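You operate a simulated robot arm through the tools that you are given. There is no shell and no other tool.

Carry out the task below with a simulated robot arm. There is one attempt and no reset: what you move stays moved.

TASK
Swap the grey strap in the vice for the grey flat arm.
Fine: open the jaws, set the strap in the free slot of the plywood rack in line with the arms, lay the arm in and turn the red vice knob till the grip gauge stands in green.

The check looks at the end state, three seconds after you hand in, the way a careful person would. Anything else that was tipped, shoved, dropped, spilled or broken makes it a failure.

THE ROBOT
A 7-joint arm with a two-finger parallel gripper, fixed in place. Base frame: the origin is on the floor under the middle of its stand, x ahead of it, y to its left, z up. Lengths are in mm, angles in degrees, forces in N, time in s.
It reaches about 1479 mm from its shoulder. Its first joint turns from -166.0 to 166.0 degrees. Payload 4.4 kg.
The TCP is the grasp point between the finger pads, 23 mm short of the fingertips. In the tool frame z runs along the fingers and y along their closing line. The gripper opens to 94 mm. The fingers are 38 mm wide and 10 mm thick; the gripper's body (54 by 96 mm) begins 39 mm behind the TCP.
Orientation is told as [roll, pitch, yaw] about the base's x, y, z axes, in that order, counted from this pose: with the fingers straight down and closing along the base's y, the tool's x points along the base's -x, its y along +y and its z along -z.

THE INTERFACE
- The arm moves only by the tool arm_command. Its argument "steps" is one flat list of numbers, 7 for each row, row after row: the shift along the tool's x, y, z in mm, then the turn, a rotation vector about the tool's x, y, z in degrees, then the opening, from 0 (shut) to 1 (fully open). In form: [x, y, z, ax, ay, az, grip, x, y, z, ax, ay, az, grip, ...]. A call has 1 to 20 rows; each row shifts and turns the commanded pose from where the row before left it, along the tool's axes as they then stand. Rows are played at 5 a second. More than 50 mm and 8.6 degrees between two rows, or a gripper value outside its range, and nothing of the call is played. Where a pose cannot be reached the arm comes as near as it can. A force on the tool above 80 N (or 10 N above the force at the start of the call, whichever is more), or a blocked arm, ends the call early, and 0.2 s more pass. The fingers move at their own pace (about 72 mm/s each) and stop on an object; they squeeze with about 38 N. The grip force told is the motor's: it shows also when the fingers shut on nothing. Time passes only in rows, and 0.2 s behind the last, so rows that do not move let the fingers close. The reply holds the time, the measured pose of the TCP, the force on the tool along the base axes, the opening and the grip force, in the units named above and with some noise, with the torque about the TCP (base axes, N m) and any sound that the robot's microphone picked up.
- Cameras (640 x 400 px; columns grow to the right, rows downward): "scene" is fixed at [220.7, -499.3, 1496.9]; the picture's right is [0.67, -0.75, 0.00], its down [-0.37, -0.33, -0.87] and it looks along [0.65, 0.58, -0.49] (base axes); focal length 352 px, centre (320, 200). "wrist" rides on the gripper at [86, 16, -74] in the tool frame; the picture's right is [-0.18, 0.98, 0.00], its down [-0.58, -0.11, -0.81] and it looks along [-0.79, -0.15, 0.59] (tool axes); focal length 243 px, centre (320, 200). There is no depth. A picture from a camera that has moved, and an enlarged one, comes with that camera's place and axes in the base frame and with its lens.
- camera(camera): a new picture of that camera. It takes no simulated time.
- inspect(camera, box): a new picture of the part [left, top, right, bottom] of that camera's present view, enlarged. It takes no simulated time.
- job_done(): hands the job in; it is judged then, once.

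Places have to be worked out from the pictures, the camera data and where the tool is seen. Open the gripper and draw the arm clear of the work before you hand the job in, unless the task says otherwise.

The tools are called after "Emit:" by a JSON object that holds its "fn" and its "kwargs". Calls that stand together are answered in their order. arm_command: Moves the arm, as the interface text tells. Its arguments: {"type":"object","properties":{"steps":{"type":"array","items":{"type":"number"}}},"required":["steps"]} The other tools are called the same way: camera (camera) takes a picture; inspect (camera, box) takes an enlarged picture of a part of a camera's view; job_done () hands the job in.

At the start:

```text
clock: 0.0
eef_pos: [636.7, -122.1, 1285.0]
tcp_rot: [0.1, 0.0, -0.1]
wrist_force: [0.1, -1.0, -0.1]
ft_torque: [0.0, 0.0, 0.01]
opening: 94.1
grasp_force: 0.0
```

scene: 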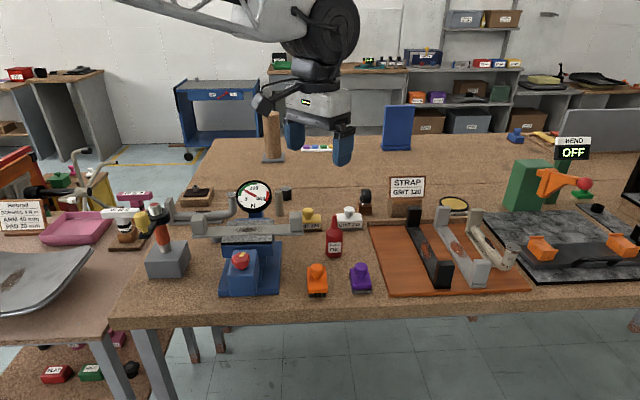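
wrist: 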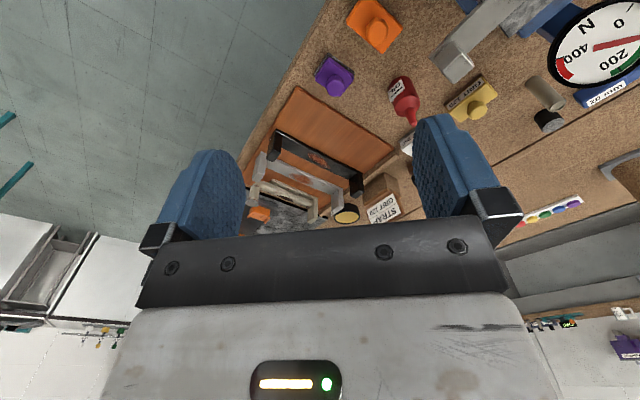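

I start by looking at the scene closely: the vice on the left, and the plywood rack with black and grey arms on the right. I'll enlarge both.

Emit:
{"fn": "inspect", "kwargs": {"camera": "scene", "box": [130, 160, 350, 310]}}

Emit:
{"fn": "inspect", "kwargs": {"camera": "scene", "box": [350, 160, 570, 310]}}

Emit:
{"fn": "inspect", "kwargs": {"camera": "scene", "box": [0, 160, 220, 310]}}

Emit:
{"fn": "inspect", "kwargs": {"camera": "wrist", "box": [220, 60, 420, 240]}}

```text
2.67 times, centred on (240, 235) of scene
camera zoom: at [220.7, -499.3, 1496.9], right [0.67, -0.75, 0.0], down [-0.37, -0.33, -0.87], along [0.65, 0.58, -0.49], focal length 940 px, centre (533, 107)
```

zoom: 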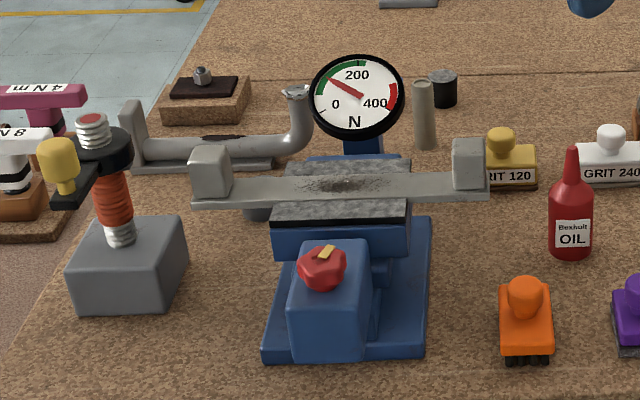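

```text
2.67 times, centred on (460, 235) of scene
camera zoom: at [220.7, -499.3, 1496.9], right [0.67, -0.75, 0.0], down [-0.37, -0.33, -0.87], along [0.65, 0.58, -0.49], focal length 940 px, centre (-53, 107)
```

zoom: 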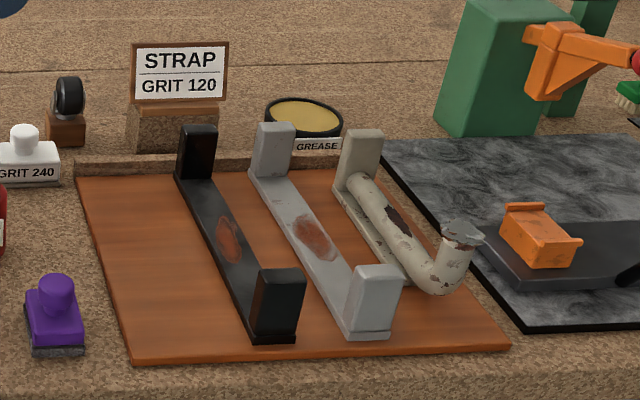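

```text
2.67 times, centred on (110, 235) of scene
camera zoom: at [220.7, -499.3, 1496.9], right [0.67, -0.75, 0.0], down [-0.37, -0.33, -0.87], along [0.65, 0.58, -0.49], focal length 940 px, centre (880, 107)
```

zoom: 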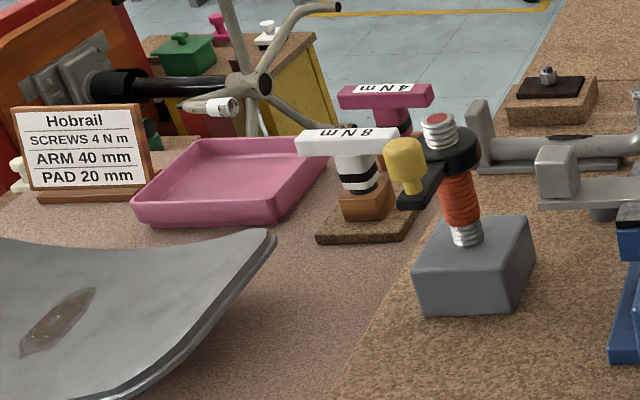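

```text
2.22 times, centred on (320, 150) of wrist
camera zoom: at [549.7, -106.1, 1359.4], right [0.18, 0.98, 0.0], down [0.58, -0.11, 0.81], along [0.79, -0.15, -0.59], focal length 539 px, centre (320, 311)
```

zoom: 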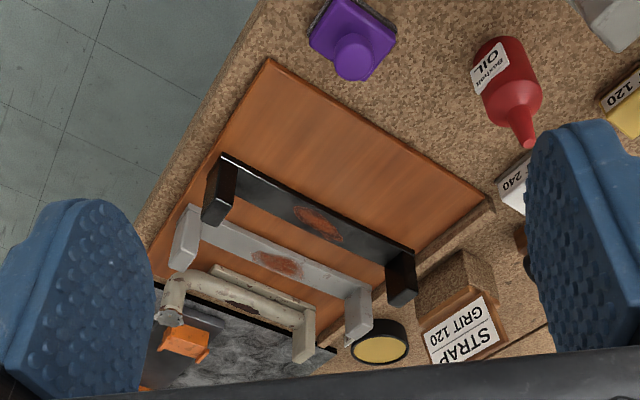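

I judge the table to be turned about 45° to the base, with its long side running along the scene camera's right. I zoom harder on the vice, gauge, and rack to see how the strap is held.

Emit:
{"fn": "inspect", "kwargs": {"camera": "scene", "box": [190, 200, 310, 275]}}

Emit:
{"fn": "inspect", "kwargs": {"camera": "scene", "box": [230, 175, 280, 215]}}

Emit:
{"fn": "inspect", "kwargs": {"camera": "scene", "box": [215, 240, 295, 300]}}

Emit:
{"fn": "inspect", "kwargs": {"camera": "scene", "box": [365, 200, 525, 300]}}

```text
5.33 times, centred on (250, 238) of scene
camera zoom: at [220.7, -499.3, 1496.9], right [0.67, -0.75, 0.0], down [-0.37, -0.33, -0.87], along [0.65, 0.58, -0.49], focal length 1880 px, centre (693, 0)
```

zoom: 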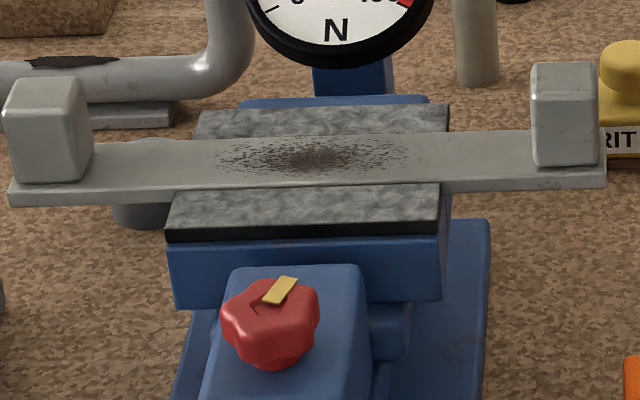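

```text
10.00 times, centred on (255, 195) of scene
camera zoom: at [220.7, -499.3, 1496.9], right [0.67, -0.75, 0.0], down [-0.37, -0.33, -0.87], along [0.65, 0.58, -0.49], focal length 3524 px, centre (970, 250)
```

zoom: 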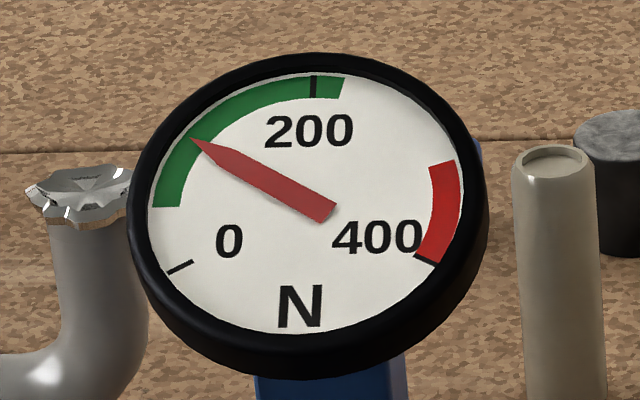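

```text
6.67 times, centred on (255, 270) of scene
camera zoom: at [220.7, -499.3, 1496.9], right [0.67, -0.75, 0.0], down [-0.37, -0.33, -0.87], along [0.65, 0.58, -0.49], focal length 2350 px, centre (753, -267)
```

zoom: 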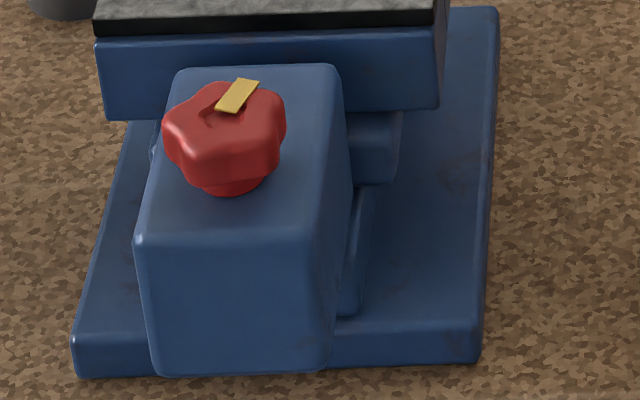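

```text
4.00 times, centred on (445, 250) of scene
camera zoom: at [220.7, -499.3, 1496.9], right [0.67, -0.75, 0.0], down [-0.37, -0.33, -0.87], along [0.65, 0.58, -0.49], focal length 1410 px, centre (-180, 0)
```

zoom: 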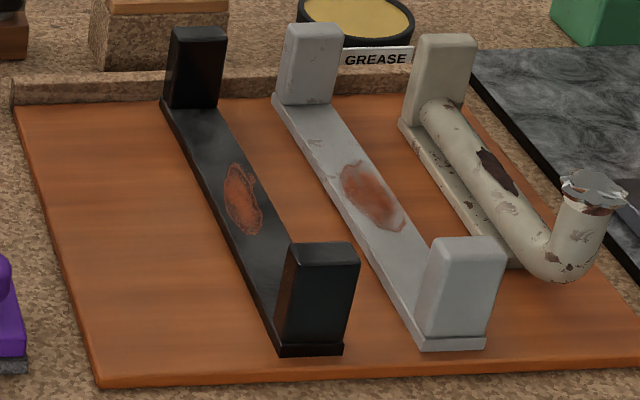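

The gauge now reads about 90 N and the strap is clamped between two pads, with its end blocks sticking out to both sides. I move the hand near the vice, turned 42° and tilted, to get a second viewpoint on it.

Emit:
{"fn": "arm_command", "kwargs": {"steps": [35.6, 23.4, 7, 0, 0, 0, 1, 35.6, 23.4, 7, 0, 0, 0, 1, 35.6, 23.4, 7, 0, 0, 0, 1, 35.6, 23.4, 7, 0, 0, 0, 1, 35.6, 23.4, 7, 0, 0, 0, 1, 0, 0, 0, 0, 0, -8.36, 1, 0, 0, 0, 0, 0, -8.36, 1, 0, 0, 0, 0, 0, -8.36, 1, 0, 0, 0, 0, 0, -8.36, 1, 0, 0, 0, 0, 0, -8.36, 1, 0, 0, 0, 0, 6.67, 0, 1, 0, 0, 0, 0, 6.67, 0, 1, 0, 0, 0, 0, 6.67, 0, 1, 0, 0, 0, 0, 0, 0, 1]}}

Emit:
{"fn": "camera", "kwargs": {"camera": "wrist"}}

Emit:
{"fn": "camera", "kwargs": {"camera": "scene"}}

```text
clock: 3.0
eef_pos: [459.7, -5.4, 1250.0]
tcp_rot: [-0.2, 20.0, 41.8]
wrist_force: [0.2, 0.8, 0.6]
ft_torque: [-0.03, -0.01, -0.02]
opening: 94.3
grasp_force: 0.1
```

```text
taken
camera wrist: at [406.6, -30.0, 1350.2], right [-0.53, 0.85, -0.06], down [0.69, 0.47, 0.56], along [0.5, 0.25, -0.83], focal length 243 px, centre (320, 200)
```

wrist: 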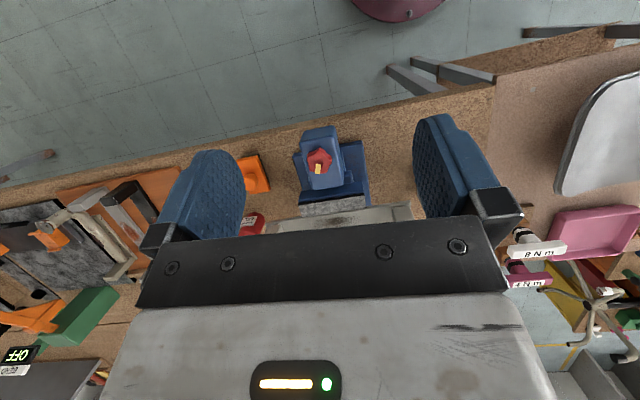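

```text
taken
```

scene: 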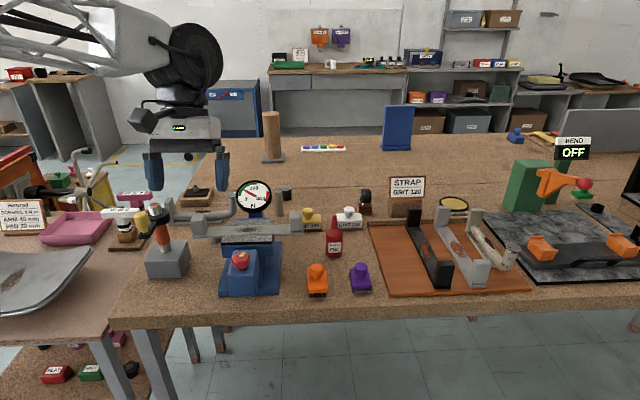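

The vice lies just ahead; its knob top triangulates to about (568, 41, 1003). I shift the hand forward and up so the strap, jaws and gauge come out from behind the gripper body.

Emit:
{"fn": "arm_command", "kwargs": {"steps": [-25, 0, -25, 0, 0, 0, 1, -25, 0, -25, 0, 0, 0, 1, -25, 0, -25, 0, 0, 0, 1, -25, 0, -25, 0, 0, 0, 1, 0, 0, 0, 0, 0, 0, 1]}}

Emit:
{"fn": "camera", "kwargs": {"camera": "wrist"}}

Emit:
{"fn": "inspect", "kwargs": {"camera": "wrist", "box": [230, 80, 420, 230]}}

```text
clock: 4.2
eef_pos: [553.3, 78.3, 1310.0]
tcp_rot: [0.0, 20.0, 41.9]
wrist_force: [0.6, 1.0, 0.3]
ft_torque: [0.0, -0.01, -0.01]
opening: 93.9
grasp_force: 0.0
```

```text
taken
camera wrist: at [500.5, 53.7, 1410.3], right [-0.53, 0.85, -0.06], down [0.69, 0.47, 0.56], along [0.5, 0.25, -0.83], focal length 243 px, centre (320, 200)
```

wrist: 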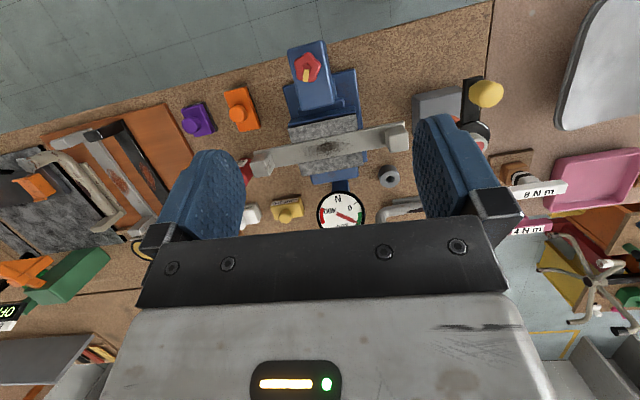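

```text
2.67 times, centred on (325, 155) of wrist
camera zoom: at [500.5, 53.7, 1410.3], right [-0.53, 0.85, -0.06], down [0.69, 0.47, 0.56], along [0.5, 0.25, -0.83], focal length 647 px, centre (307, 320)
```

zoom: 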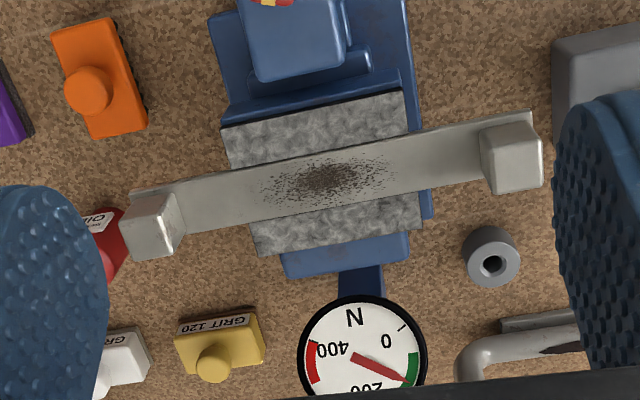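

The strap, both jaw pads, and gauge are now all visible. I zoom in on both halves to get exact edge positions for triangulation.

Emit:
{"fn": "inspect", "kwargs": {"camera": "wrist", "box": [240, 110, 330, 190]}}

Emit:
{"fn": "inspect", "kwargs": {"camera": "wrist", "box": [330, 100, 420, 180]}}

Emit:
{"fn": "inspect", "kwargs": {"camera": "wrist", "box": [270, 30, 370, 120]}}

Emit:
{"fn": "inspect", "kwargs": {"camera": "wrist", "box": [300, 170, 380, 230]}}

```text
5.00 times, centred on (285, 150) of wrist
camera zoom: at [500.5, 53.7, 1410.3], right [-0.53, 0.85, -0.06], down [0.69, 0.47, 0.56], along [0.5, 0.25, -0.83], focal length 1213 px, centre (495, 450)
```

zoom: 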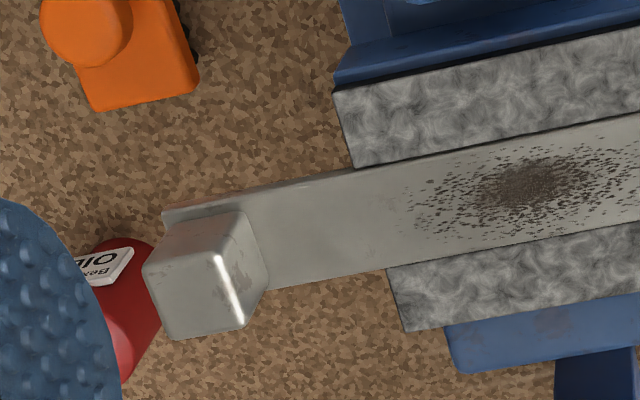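

```text
5.00 times, centred on (375, 140) of wrist
camera zoom: at [500.5, 53.7, 1410.3], right [-0.53, 0.85, -0.06], down [0.69, 0.47, 0.56], along [0.5, 0.25, -0.83], focal length 1213 px, centre (45, 500)
```

zoom: 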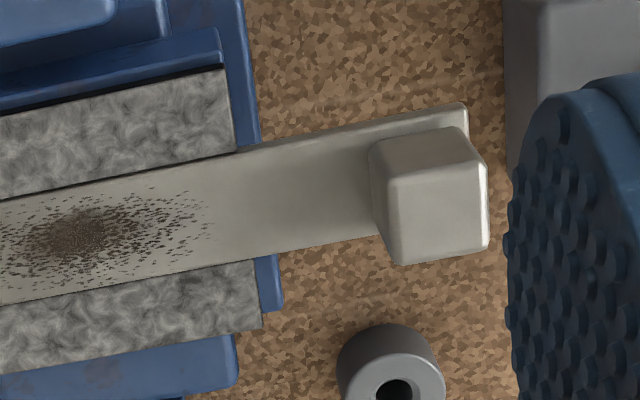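

```text
4.44 times, centred on (320, 75) of wrist
camera zoom: at [500.5, 53.7, 1410.3], right [-0.53, 0.85, -0.06], down [0.69, 0.47, 0.56], along [0.5, 0.25, -0.83], focal length 1078 px, centre (320, 756)
```

zoom: 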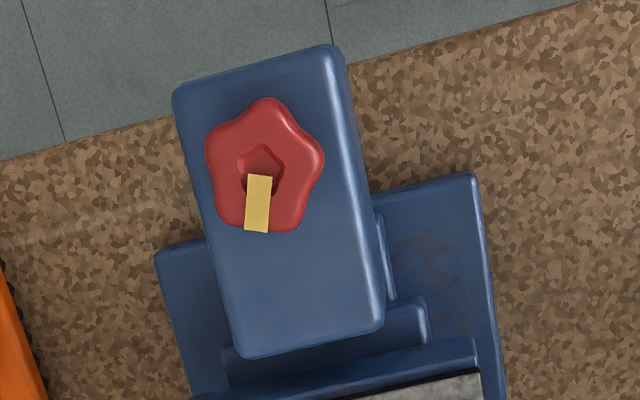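

```text
6.67 times, centred on (340, 200) of wrist
camera zoom: at [500.5, 53.7, 1410.3], right [-0.53, 0.85, -0.06], down [0.69, 0.47, 0.56], along [0.5, 0.25, -0.83], focal length 1618 px, centre (187, 200)
```

zoom: 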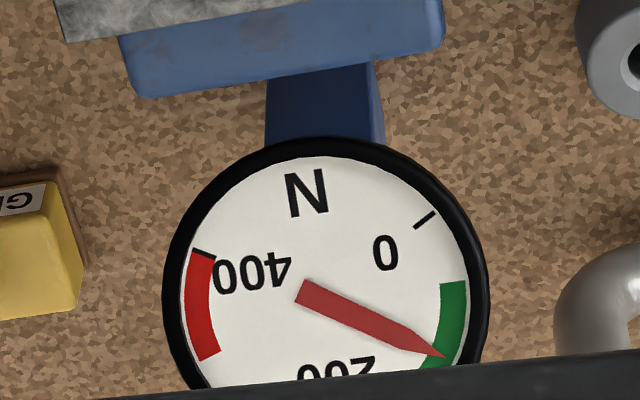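

Triangulation gives: strap front-edge corners near (541, 215) and (739, 22), z ≈ 986, and knob centre near (557, 37) with top z ≈ 1005; the vice is at about 45°. I now want a side view along the strap to learn how it is supported, so I move left of the vice at a safe height.

Emit:
{"fn": "arm_command", "kwargs": {"steps": [0, 0, 0, 0, -6.67, 0, 1, 0, 0, 0, 0, -6.67, 0, 1, 0, 0, 0, 0, -6.67, 0, 1, 0, 0, 0, 0, 0, 8.43, 1, 0, 0, 0, 0, 0, 8.43, 1, 0, 0, 0, 0, 0, 8.43, 1, 0, 0, 0, 0, 0, 8.43, 1, 0, 0, 0, 0, 0, 8.43, 1, 0, 0, 0, 0, 0, 8.43, 1, 0, 0, 0, 0, 0, 8.43, 1, 0, 0, 0, 0, 0, 8.43, 1, 0, 0, 0, 0, 0, 8.43, 1, 35.3, 22.2, 22.3, 0, 0, 0, 1, 35.3, 22.2, 22.3, 0, 0, 0, 1, 35.3, 22.2, 22.3, 0, 0, 0, 1, 35.3, 22.2, 22.3, 0, 0, 0, 1, 35.3, 22.2, 22.3, 0, 0, 0, 1, 35.3, 22.2, 22.3, 0, 0, 0, 1, 0, 0, 0, 0, 0, 0, 1]}}

Emit:
{"fn": "camera", "kwargs": {"camera": "wrist"}}

Emit:
{"fn": "inspect", "kwargs": {"camera": "wrist", "box": [230, 80, 430, 230]}}

Emit:
{"fn": "camera", "kwargs": {"camera": "scene"}}

```text
clock: 8.2
eef_pos: [451.5, 307.5, 1175.9]
tcp_rot: [0.0, 0.0, -34.1]
wrist_force: [0.0, 0.5, 0.6]
ft_torque: [0.01, -0.02, -0.02]
opening: 94.0
grasp_force: 0.2
```

```text
taken
camera wrist: at [388.1, 369.9, 1250.2], right [0.7, 0.71, 0.0], down [0.42, -0.42, 0.81], along [0.57, -0.57, -0.59], focal length 243 px, centre (320, 200)
```

wrist: 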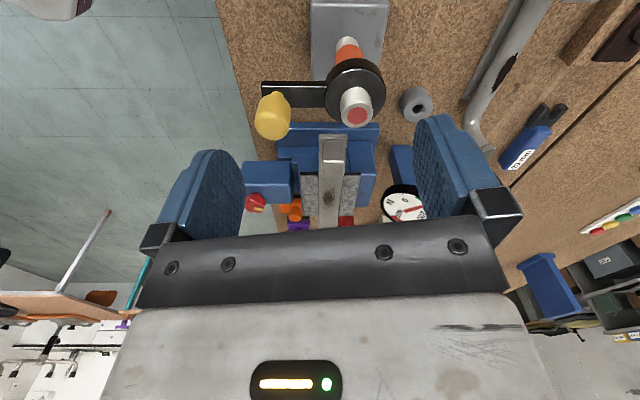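

```text
2.67 times, centred on (330, 155) of wrist
camera zoom: at [388.1, 369.9, 1250.2], right [0.7, 0.71, 0.0], down [0.42, -0.42, 0.81], along [0.57, -0.57, -0.59], focal length 647 px, centre (293, 320)
```

zoom: 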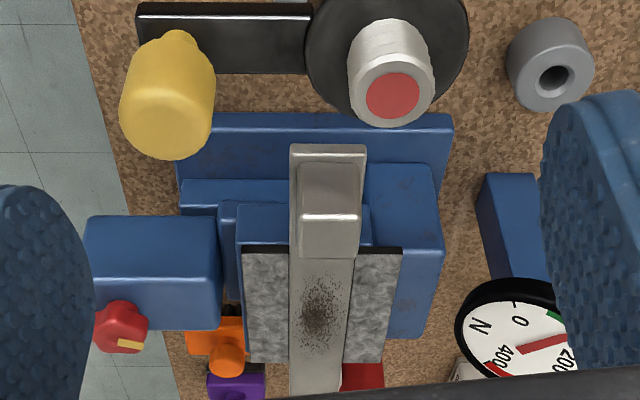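

```text
taken
```

scene: 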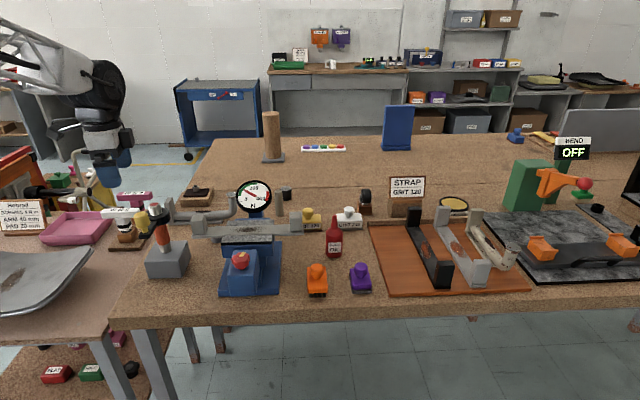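

The side view confirms the strap runs at -45° azimuth with its front edge on x+y ≈ 757. I zoom into the jaw ends to see whether the strap sits on a ledge.

Emit:
{"fn": "inspect", "kwargs": {"camera": "wrist", "box": [285, 125, 375, 195]}}

Emit:
{"fn": "inspect", "kwargs": {"camera": "scene", "box": [195, 205, 255, 250]}}

Emit:
{"fn": "inspect", "kwargs": {"camera": "scene", "box": [250, 205, 310, 250]}}

```text
5.71 times, centred on (330, 160) of wrist
camera zoom: at [388.1, 369.9, 1250.2], right [0.7, 0.71, 0.0], down [0.42, -0.42, 0.81], along [0.57, -0.57, -0.59], focal length 1386 px, centre (263, 429)
```

zoom: 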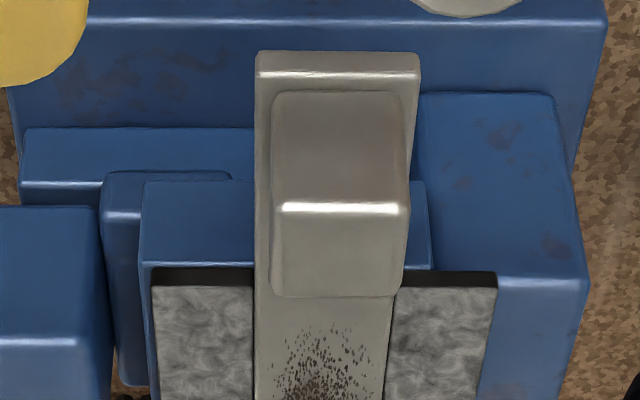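

```text
8.89 times, centred on (225, 228) of scene
camera zoom: at [220.7, -499.3, 1496.9], right [0.67, -0.75, 0.0], down [-0.37, -0.33, -0.87], along [0.65, 0.58, -0.49], focal length 3133 px, centre (1164, -44)
```

zoom: 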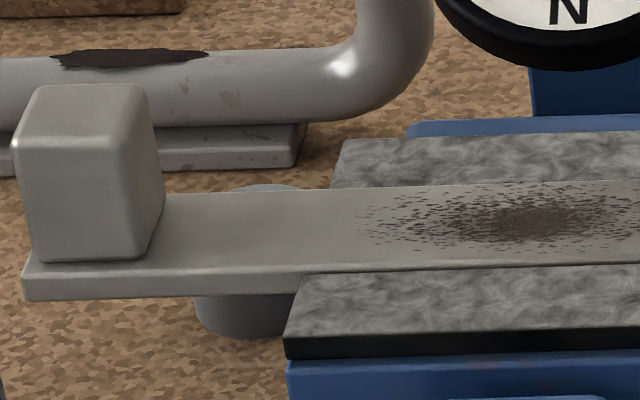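

```text
8.89 times, centred on (280, 228) of scene
camera zoom: at [220.7, -499.3, 1496.9], right [0.67, -0.75, 0.0], down [-0.37, -0.33, -0.87], along [0.65, 0.58, -0.49], focal length 3133 px, centre (676, -44)
```

zoom: 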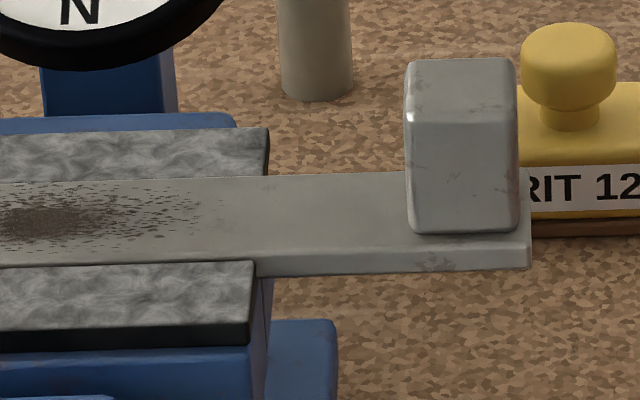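

The strap's top is about 2 mm above the pads at z ≈ 986, and the vice's blue carriage seems to reach beneath it. I go to the knob (block top z ≈ 979, knob top ≈ 1006), with the closing line on a lobe axis.

Emit:
{"fn": "arm_command", "kwargs": {"steps": [-39.8, -27.5, 0, 0, 0, 0, 1, -39.8, -27.5, 0, 0, 0, 0, 1, -39.8, -27.5, 0, 0, 0, 0, 1, -39.8, -27.5, 0, 0, 0, 0, 1, -39.8, -27.5, 0, 0, 0, 0, 1, -39.8, -27.5, 0, 0, 0, 0, 1, 0, 0, 0, 0, 0, 7.17, 1, 0, 0, 0, 0, 0, 7.17, 1, 0, 0, 0, 0, 0, 7.17, 1, 0, 0, 33, 0, 0, 0, 1, 0, 0, 33, 0, 0, 0, 1, 0, 0, 0, 0, 0, 0, 1]}}

Emit:
{"fn": "camera", "kwargs": {"camera": "wrist"}}

Emit:
{"fn": "inspect", "kwargs": {"camera": "scene", "box": [180, 150, 340, 300]}}

```text
clock: 10.8
eef_pos: [556.8, 38.4, 1111.3]
tcp_rot: [0.0, 0.0, -55.6]
wrist_force: [-0.7, 0.4, 0.2]
ft_torque: [0.0, -0.01, -0.01]
opening: 94.0
grasp_force: 0.0
```

```text
taken
camera wrist: at [521.2, 119.4, 1184.9], right [0.92, 0.4, 0.0], down [0.24, -0.54, 0.81], along [0.33, -0.74, -0.59], focal length 243 px, centre (320, 200)
```

wrist: 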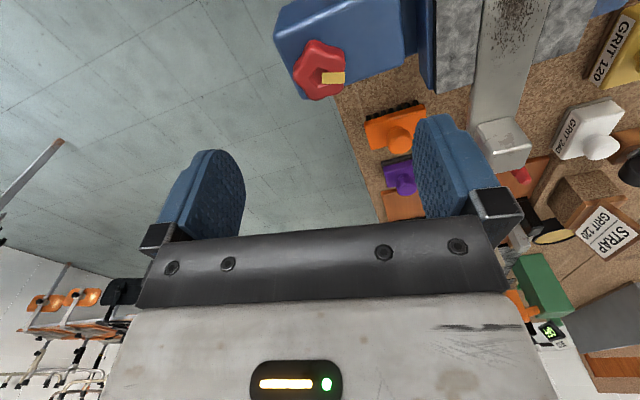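

```text
2.67 times, centred on (260, 225) of scene
camera zoom: at [220.7, -499.3, 1496.9], right [0.67, -0.75, 0.0], down [-0.37, -0.33, -0.87], along [0.65, 0.58, -0.49], focal length 940 px, centre (480, 133)
```

zoom: 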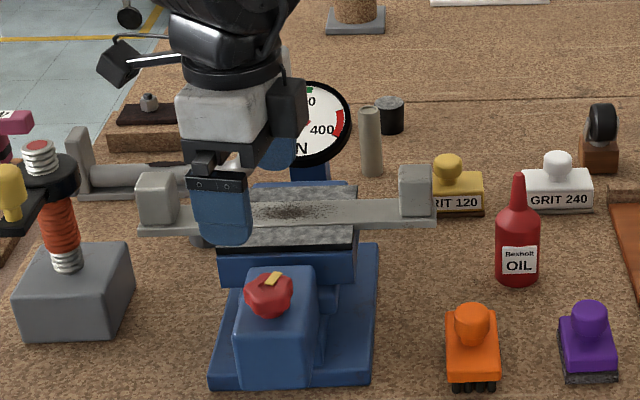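

The new view puts the knob centre at (557.5, 38), right under the TCP. I lower around the knob and close on it.

Emit:
{"fn": "arm_command", "kwargs": {"steps": [0, 0, 30, 0, 0, 0, 1, 0, 0, 30, 0, 0, 0, 1, 0, 0, 30, 0, 0, 0, 1, 0, 0, 13, 0, 0, 0, 1, 0, 0, 0, 0, 0, 0, 1, 0, 0, 0, 0, 0, 0, 0.5, 0, 0, 0, 0, 0, 0, 0.3, 0, 0, 0, 0, 0, 0, 0.3, 0, 0, 0, 0, 0, 0, 0.3]}}

Emit:
{"fn": "camera", "kwargs": {"camera": "wrist"}}

Emit:
{"fn": "inspect", "kwargs": {"camera": "scene", "box": [180, 150, 340, 300]}}

```text
clock: 12.8
eef_pos: [557.5, 37.5, 1006.8]
tcp_rot: [0.0, -0.1, -55.6]
wrist_force: [-22.1, -17.3, 6.6]
ft_torque: [-0.32, -0.11, -0.05]
opening: 37.8
grasp_force: 45.2
```

```text
taken
camera wrist: at [521.5, 118.8, 1081.3], right [0.91, 0.4, 0.0], down [0.24, -0.54, 0.81], along [0.33, -0.74, -0.59], focal length 243 px, centre (320, 200)
```

wrist: 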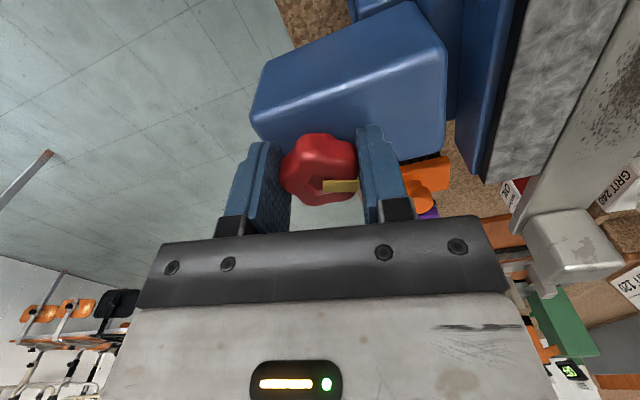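

```text
2.67 times, centred on (260, 225) of scene
camera zoom: at [220.7, -499.3, 1496.9], right [0.67, -0.75, 0.0], down [-0.37, -0.33, -0.87], along [0.65, 0.58, -0.49], focal length 940 px, centre (480, 133)
```

zoom: 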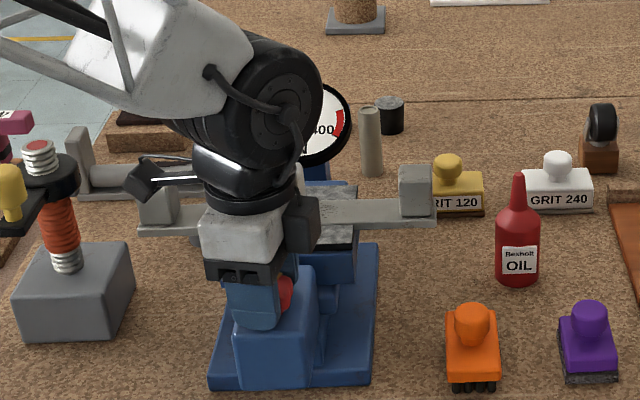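

The fingers hold the knob (37.8 mm across) but with a 28 N sideways push, so the grip is slightly off-centre. I shift the hand a little along -y to relax it, then read again.

Emit:
{"fn": "arm_command", "kwargs": {"steps": [0, -1, 0, 0, 0, 0, 0.3, 0, 0, 0, 0, 0, 0, 0.3]}}

```text
clock: 13.4
eef_pos: [557.8, 37.6, 1007.2]
tcp_rot: [0.0, 0.0, -55.6]
wrist_force: [-16.6, -7.6, -5.2]
ft_torque: [-0.32, -0.45, -0.03]
opening: 37.8
grasp_force: 45.0
```

The sideways force is dropping and the grip is solid. I turn a small amount counter-clockwise (seen from above) to see which way it loosens.

Emit:
{"fn": "arm_command", "kwargs": {"steps": [0, -1, 0, 0, 0, -5, 0.3, 0, 0, 0, 0, 0, -5, 0.3, 0, 0, 0, 0, 0, -5, 0.3, 0, 0, 0, 0, 0, -5, 0.3, 0, 0, 0, 0, 0, 0, 0.3]}}

Emit:
{"fn": "inspect", "kwargs": {"camera": "scene", "box": [180, 150, 340, 300]}}

Emit:
{"fn": "camera", "kwargs": {"camera": "wrist"}}

```text
clock: 14.6
eef_pos: [556.4, 36.5, 1007.7]
tcp_rot: [0.0, 0.0, -35.5]
wrist_force: [-11.5, 2.5, -22.7]
ft_torque: [0.34, -0.04, 0.0]
opening: 38.1
grasp_force: 44.6
```

```text
2.67 times, centred on (260, 225) of scene
camera zoom: at [220.7, -499.3, 1496.9], right [0.67, -0.75, 0.0], down [-0.37, -0.33, -0.87], along [0.65, 0.58, -0.49], focal length 940 px, centre (480, 133)
```

zoom: 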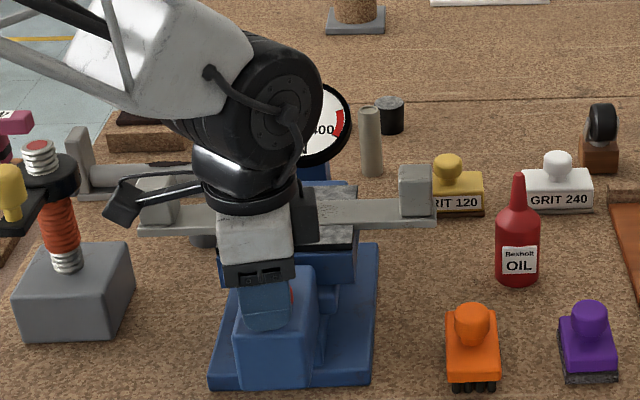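

```text
taken
camera wrist: at [495.4, 101.1, 1081.4], right [0.72, 0.69, 0.0], down [0.41, -0.43, 0.81], along [0.56, -0.58, -0.59], focal length 243 px, centre (320, 200)
```

wrist: 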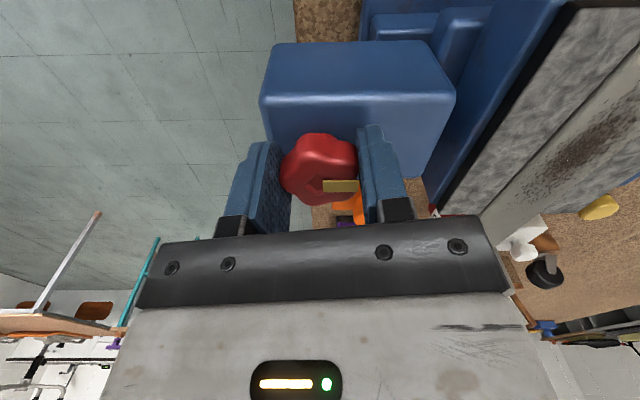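

The knob turns with the hand (pointer stays fixed in the hand's view). I carry on turning counter-clockwise by another 80°.

Emit:
{"fn": "arm_command", "kwargs": {"steps": [0, 0, 0, 0, 0, -8, 0.3, 0, 0, 0, 0, 0, -8, 0.3, 0, 0, 0, 0, 0, -8, 0.3, 0, 0, 0, 0, 0, -8, 0.3, 0, 0, 0, 0, 0, -8, 0.3, 0, 0, 0, 0, 0, -8, 0.3, 0, 0, 0, 0, 0, -8, 0.3, 0, 0, 0, 0, 0, -8, 0.3, 0, 0, 0, 0, 0, -8, 0.3, 0, 0, 0, 0, 0, -8, 0.3, 0, 0, 0, 0, 0, 0, 0.3]}}

Emit:
{"fn": "camera", "kwargs": {"camera": "wrist"}}

Emit:
{"fn": "camera", "kwargs": {"camera": "scene"}}

```text
clock: 16.9
eef_pos: [558.8, 36.5, 1007.4]
tcp_rot: [-0.2, -0.1, 44.3]
wrist_force: [5.5, -29.6, -3.9]
ft_torque: [-0.79, 0.46, 0.01]
opening: 36.3
grasp_force: 44.9
stopped in row 11: the force on the tool passed its limit at 90 N (the readings are from after the stop); the commanded pose is now the measured one
```

```text
taken
camera wrist: at [484.2, -12.8, 1082.0], right [-0.55, 0.83, 0.0], down [0.49, 0.33, 0.81], along [0.67, 0.45, -0.59], focal length 243 px, centre (320, 200)
```

wrist: 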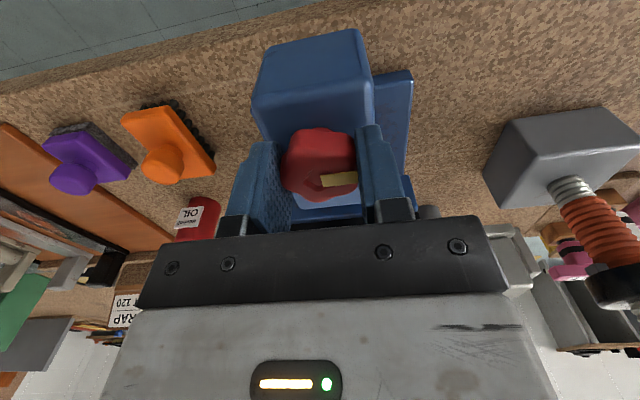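

```text
taken
```

scene: 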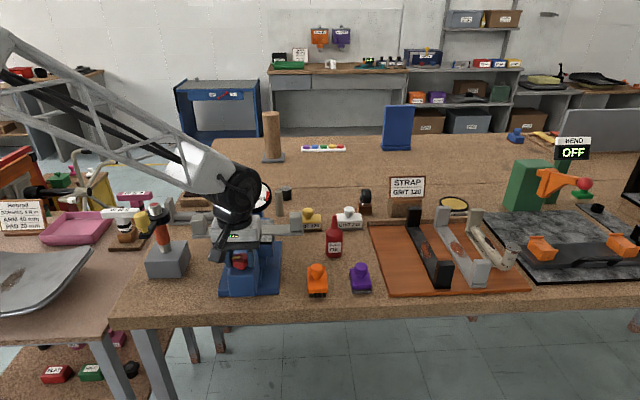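

The turn went about 100° in total, but the off-centre grip built up side force and the call stopped. I release the knob, lift straight up, and look at the gauge and jaws.

Emit:
{"fn": "arm_command", "kwargs": {"steps": [0, 0, 0, 0, 0, 0, 1, 0, 0, 0, 0, 0, 0, 1, 0, 0, 0, 0, 0, 0, 1, 0, 0, -40, 0, 0, 0, 1, 0, 0, -40, 0, 0, 0, 1, 0, 0, -40, 0, 0, 0, 1, 0, 0, -40, 0, 0, 0, 1, 0, 0, -40, 0, 0, 0, 1, 0, 0, 0, 0, 0, 0, 1]}}

Emit:
{"fn": "inspect", "kwargs": {"camera": "scene", "box": [180, 160, 320, 300]}}

Emit:
{"fn": "camera", "kwargs": {"camera": "wrist"}}

```text
clock: 18.9
eef_pos: [556.3, 36.8, 1210.6]
tcp_rot: [-0.1, -0.1, 44.3]
wrist_force: [0.0, -0.1, -0.3]
ft_torque: [0.0, -0.03, 0.01]
opening: 94.1
grasp_force: 0.0
```

```text
2.86 times, centred on (250, 230) of scene
camera zoom: at [220.7, -499.3, 1496.9], right [0.67, -0.75, 0.0], down [-0.37, -0.33, -0.87], along [0.65, 0.58, -0.49], focal length 1007 px, centre (520, 114)
```

zoom: 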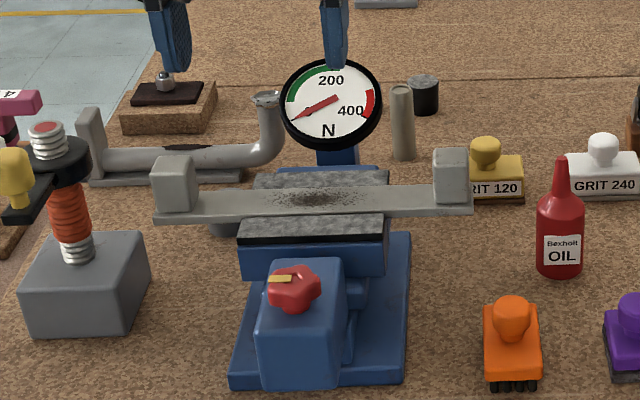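

```text
taken
camera wrist: at [483.0, -10.9, 1285.1], right [-0.55, 0.83, 0.0], down [0.49, 0.33, 0.81], along [0.67, 0.45, -0.59], focal length 243 px, centre (320, 200)
```

wrist: 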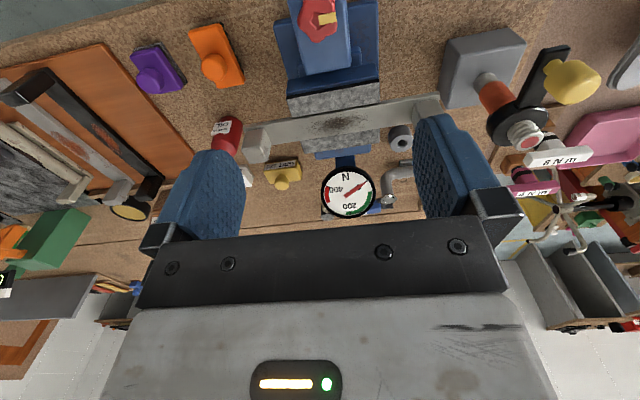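

The gauge is at 0, so counter-clockwise opens the vice. I zoom in to see the gap made by roughly 100° of turn.

Emit:
{"fn": "inspect", "kwargs": {"camera": "scene", "box": [195, 205, 315, 280]}}

Emit:
{"fn": "inspect", "kwargs": {"camera": "wrist", "box": [230, 70, 430, 190]}}

Emit:
{"fn": "inspect", "kwargs": {"camera": "wrist", "box": [280, 0, 380, 60]}}

```text
5.33 times, centred on (255, 242) of scene
camera zoom: at [220.7, -499.3, 1496.9], right [0.67, -0.75, 0.0], down [-0.37, -0.33, -0.87], along [0.65, 0.58, -0.49], focal length 1880 px, centre (667, -27)
```

zoom: 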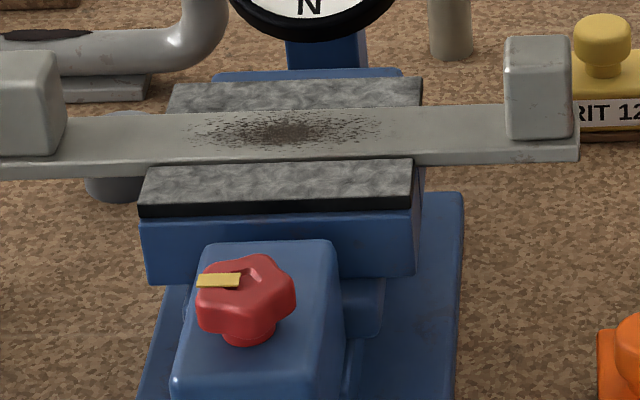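

```text
3.20 times, centred on (330, 130) of wrist
camera zoom: at [483.0, -10.9, 1285.1], right [-0.55, 0.83, 0.0], down [0.49, 0.33, 0.81], along [0.67, 0.45, -0.59], focal length 776 px, centre (288, 424)
```

zoom: 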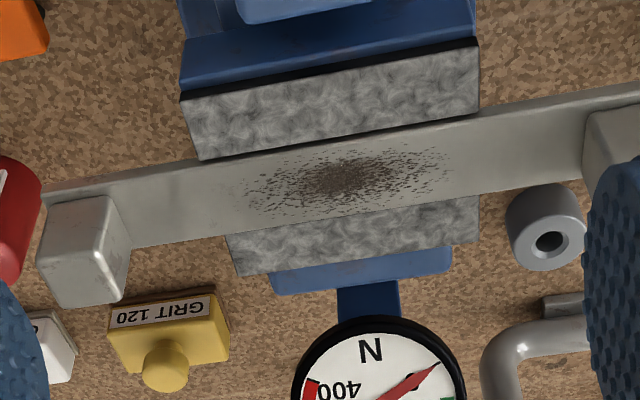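

```text
6.40 times, centred on (330, 30) of wrist
camera zoom: at [483.0, -10.9, 1285.1], right [-0.55, 0.83, 0.0], down [0.49, 0.33, 0.81], along [0.67, 0.45, -0.59], focal length 1553 px, centre (256, 1288)
```

zoom: 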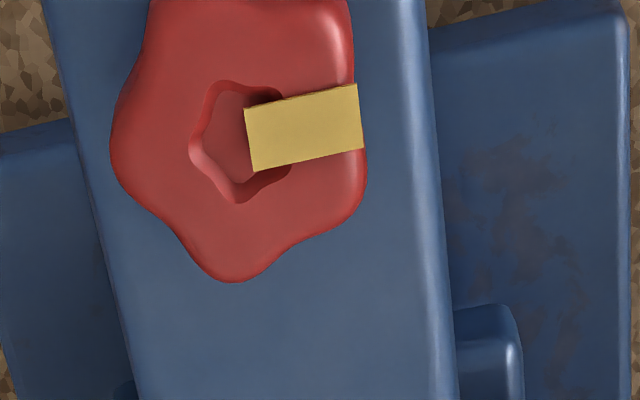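

After ~100° the gauge is at zero but the jaw moved by less than about 1 mm, so more turns are needed. Next I wind the hand back to yaw −99.7°, where a knob valley again faces +y, to take a longer stroke while orbiting the knob axis at about (557.8, 38.1).

Emit:
{"fn": "arm_command", "kwargs": {"steps": [0, 0, 0, 0, 0, 8, 1, 0, 0, 0, 0, 0, 8, 1, 0, 0, 0, 0, 0, 8, 1, 0, 0, 0, 0, 0, 8, 1, 0, 0, 0, 0, 0, 8, 1, 0, 0, 0, 0, 0, 8, 1, 0, 0, 0, 0, 0, 8, 1, 0, 0, 0, 0, 0, 8, 1, 0, 0, 0, 0, 0, 8, 1, 0, 0, 0, 0, 0, 8, 1, 0, 0, 0, 0, 0, 8, 1, 0, 0, 0, 0, 0, 8, 1, 0, 0, 0, 0, 0, 8, 1, 0, 0, 0, 0, 0, 8, 1, 0, 0, 0, 0, 0, 8, 1, 0, 0, 0, 0, 0, 8, 1, 0, 0, 0, 0, 0, 8, 1, 0, 0, 0, 0, 0, 8, 1, 0, 0, 0, 0, 0, 0, 1]}}

Emit:
{"fn": "camera", "kwargs": {"camera": "scene"}}

```text
clock: 22.9
eef_pos: [557.4, 35.3, 1206.8]
tcp_rot: [0.2, 0.0, -99.8]
wrist_force: [-0.1, -0.2, -0.8]
ft_torque: [0.02, 0.01, -0.01]
opening: 94.2
grasp_force: 0.1
```

```text
taken
```

scene: 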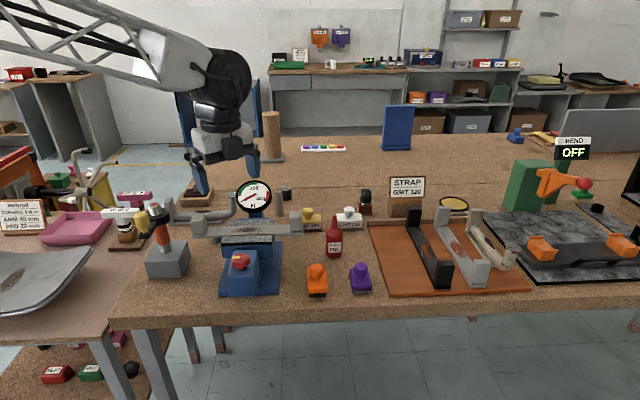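

The hand reached yaw −99.8° with no trouble. I descend around the knob and check the position before closing.

Emit:
{"fn": "arm_command", "kwargs": {"steps": [2.8, -2.0, 40, 0, 0, 0, 1, 0, 0, 40, 0, 0, 0, 1, 0, 0, 40, 0, 0, 0, 1, 0, 0, 40, 0, 0, 0, 1, 0, 0, 40, 0, 0, 0, 1, 0, 0, 0, 0, 0, 0, 1, 0, 0, 0, 0, 0, 0, 1]}}

Emit:
{"fn": "camera", "kwargs": {"camera": "wrist"}}

```text
clock: 24.5
eef_pos: [555.9, 36.2, 1007.3]
tcp_rot: [0.2, 0.0, -99.7]
wrist_force: [0.8, 0.6, -0.4]
ft_torque: [0.03, 0.0, 0.0]
opening: 94.2
grasp_force: 0.0
```

```text
taken
camera wrist: at [585.9, 120.2, 1081.8], right [0.94, -0.35, 0.0], down [-0.21, -0.55, 0.81], along [-0.28, -0.76, -0.59], focal length 243 px, centre (320, 200)
```

wrist: 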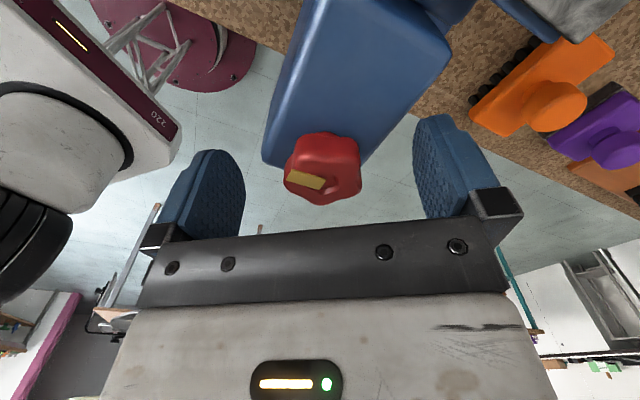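

The TCP is 2 mm off in y; I correct that, close, and turn counter-clockwise 96° while orbiting the knob axis.

Emit:
{"fn": "arm_command", "kwargs": {"steps": [2.2, -0.4, 0, 0, 0, 0, 1, 0, 0, 0, 0, 0, 0, 0.3, 0, 0, 0, 0, 0, 0, 0.3, 0, 0, 0, 0, 0, 0, 0.3, 0, 0, 0, 0, 0, 0, 0.3, -0.26, 0, 0, 0, 0, -8, 0.3, -0.26, 0, 0, 0, 0, -8, 0.3, -0.26, 0, 0, 0, 0, -8, 0.3, -0.26, 0, 0, 0, 0, -8, 0.3, -0.26, 0, 0, 0, 0, -8, 0.3, -0.26, 0, 0, 0, 0, -8, 0.3, -0.26, 0, 0, 0, 0, -8, 0.3, -0.26, 0, 0, 0, 0, -8, 0.3, -0.26, 0, 0, 0, 0, -8, 0.3, -0.26, 0, 0, 0, 0, -8, 0.3, -0.26, 0, 0, 0, 0, -8, 0.3, -0.26, 0, 0, 0, 0, -8, 0.3, 0, 0, 0, 0, 0, 0, 0.3]}}

Emit:
{"fn": "camera", "kwargs": {"camera": "wrist"}}

```text
clock: 28.3
eef_pos: [559.6, 38.8, 1008.5]
tcp_rot: [0.0, -0.3, -3.7]
wrist_force: [-14.2, -44.0, 1.1]
ft_torque: [-0.35, -0.11, 0.05]
opening: 48.5
grasp_force: 22.1
```

```text
taken
camera wrist: at [473.0, 60.6, 1082.4], right [0.25, 0.97, 0.0], down [0.57, -0.14, 0.81], along [0.78, -0.2, -0.59], focal length 243 px, centre (320, 200)
```

wrist: 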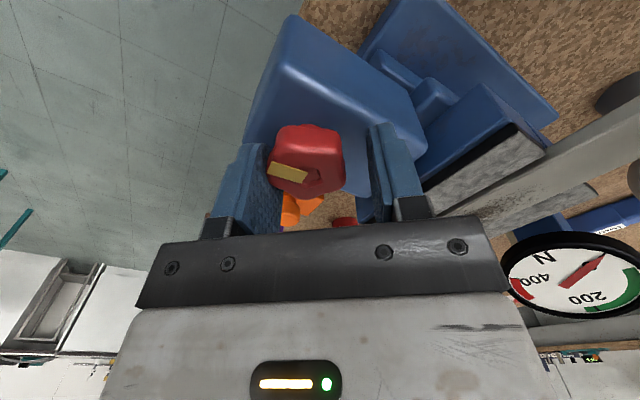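

The grip reads 48.5 mm open with 44 N to −y, so only one finger is pressing on the knob. I look closely before doing anything else.

Emit:
{"fn": "inspect", "kwargs": {"camera": "wrist", "box": [200, 80, 450, 240]}}

Emit:
{"fn": "inspect", "kwargs": {"camera": "scene", "box": [180, 160, 320, 300]}}

```text
2.50 times, centred on (325, 160) of wrist
camera zoom: at [473.0, 60.6, 1082.4], right [0.25, 0.97, 0.0], down [0.57, -0.14, 0.81], along [0.78, -0.2, -0.59], focal length 606 px, centre (308, 300)
```

zoom: 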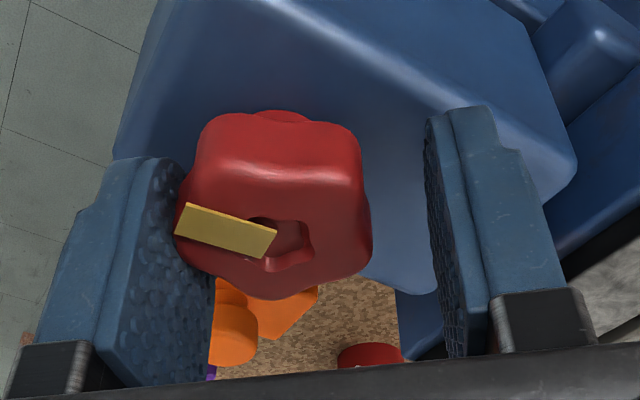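

```text
2.86 times, centred on (250, 230) of scene
camera zoom: at [220.7, -499.3, 1496.9], right [0.67, -0.75, 0.0], down [-0.37, -0.33, -0.87], along [0.65, 0.58, -0.49], focal length 1007 px, centre (520, 114)
```

zoom: 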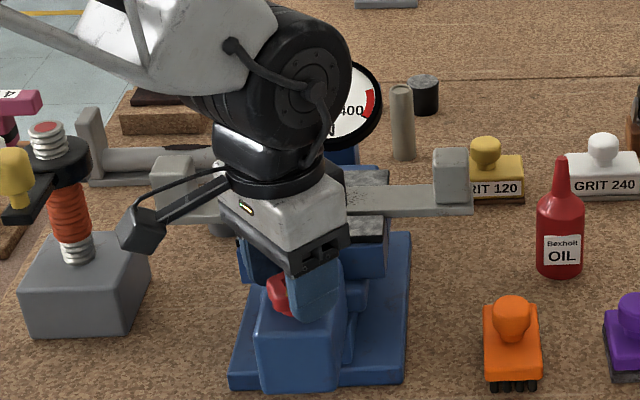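

The vice base hasn't moved, but the block with the knob has slid forward: the knob rides on the moving jaw, and retreats as it opens. I release, lift and re-measure the knob and the jaw gap.

Emit:
{"fn": "arm_command", "kwargs": {"steps": [0, 0, 0, 0, 0, 0, 1, 0, 0, 0, 0, 0, 0, 1, 0, 0, 0, 0, 0, 0, 1, 0, 0, -40, 0, 0, 0, 1, 0, 0, -40, 0, 0, 0, 1, 0, 0, -40, 0, 0, 0, 1, 0, 0, -40, 0, 0, 0, 1, 0, 0, -40, 0, 0, 0, 1, 0, 0, 0, 0, 0, 0, 1]}}

Emit:
{"fn": "inspect", "kwargs": {"camera": "scene", "box": [195, 205, 315, 280]}}

Emit:
{"fn": "inspect", "kwargs": {"camera": "scene", "box": [215, 240, 295, 300]}}

Emit:
{"fn": "camera", "kwargs": {"camera": "wrist"}}

```text
clock: 30.3
eef_pos: [560.0, 38.9, 1209.0]
tcp_rot: [0.0, -0.1, -3.8]
wrist_force: [-0.3, -0.2, 0.4]
ft_torque: [0.01, 0.0, -0.04]
opening: 94.1
grasp_force: 0.0
```

```text
5.33 times, centred on (255, 242) of scene
camera zoom: at [220.7, -499.3, 1496.9], right [0.67, -0.75, 0.0], down [-0.37, -0.33, -0.87], along [0.65, 0.58, -0.49], focal length 1880 px, centre (667, -27)
```

zoom: 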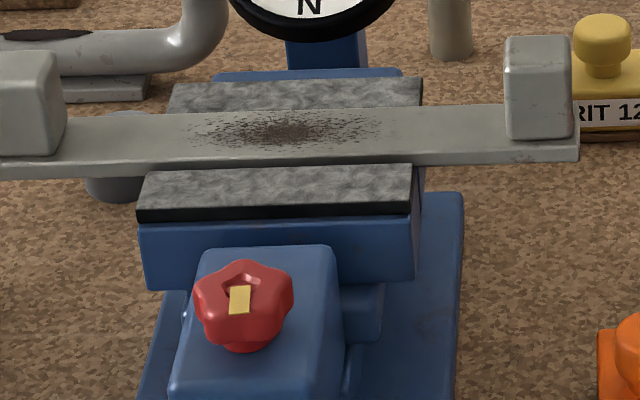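

```text
6.67 times, centred on (255, 270) of scene
camera zoom: at [220.7, -499.3, 1496.9], right [0.67, -0.75, 0.0], down [-0.37, -0.33, -0.87], along [0.65, 0.58, -0.49], focal length 2350 px, centre (753, -267)
```

zoom: 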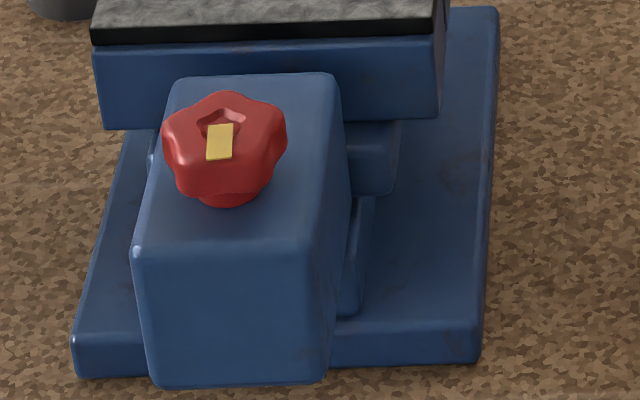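

```text
taken
camera wrist: at [473.4, 61.7, 1283.7], right [0.25, 0.97, 0.0], down [0.57, -0.15, 0.81], along [0.78, -0.2, -0.59], focal length 243 px, centre (320, 200)
```

wrist: 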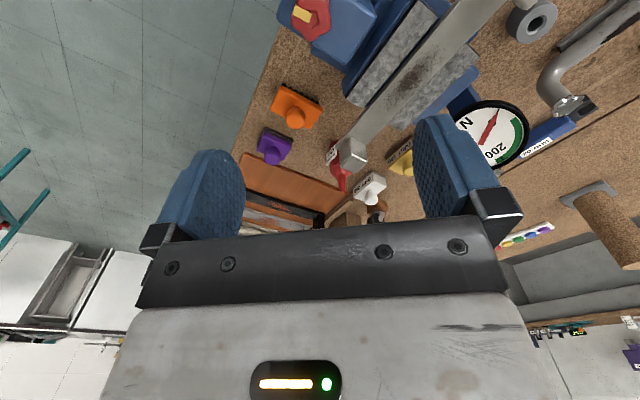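

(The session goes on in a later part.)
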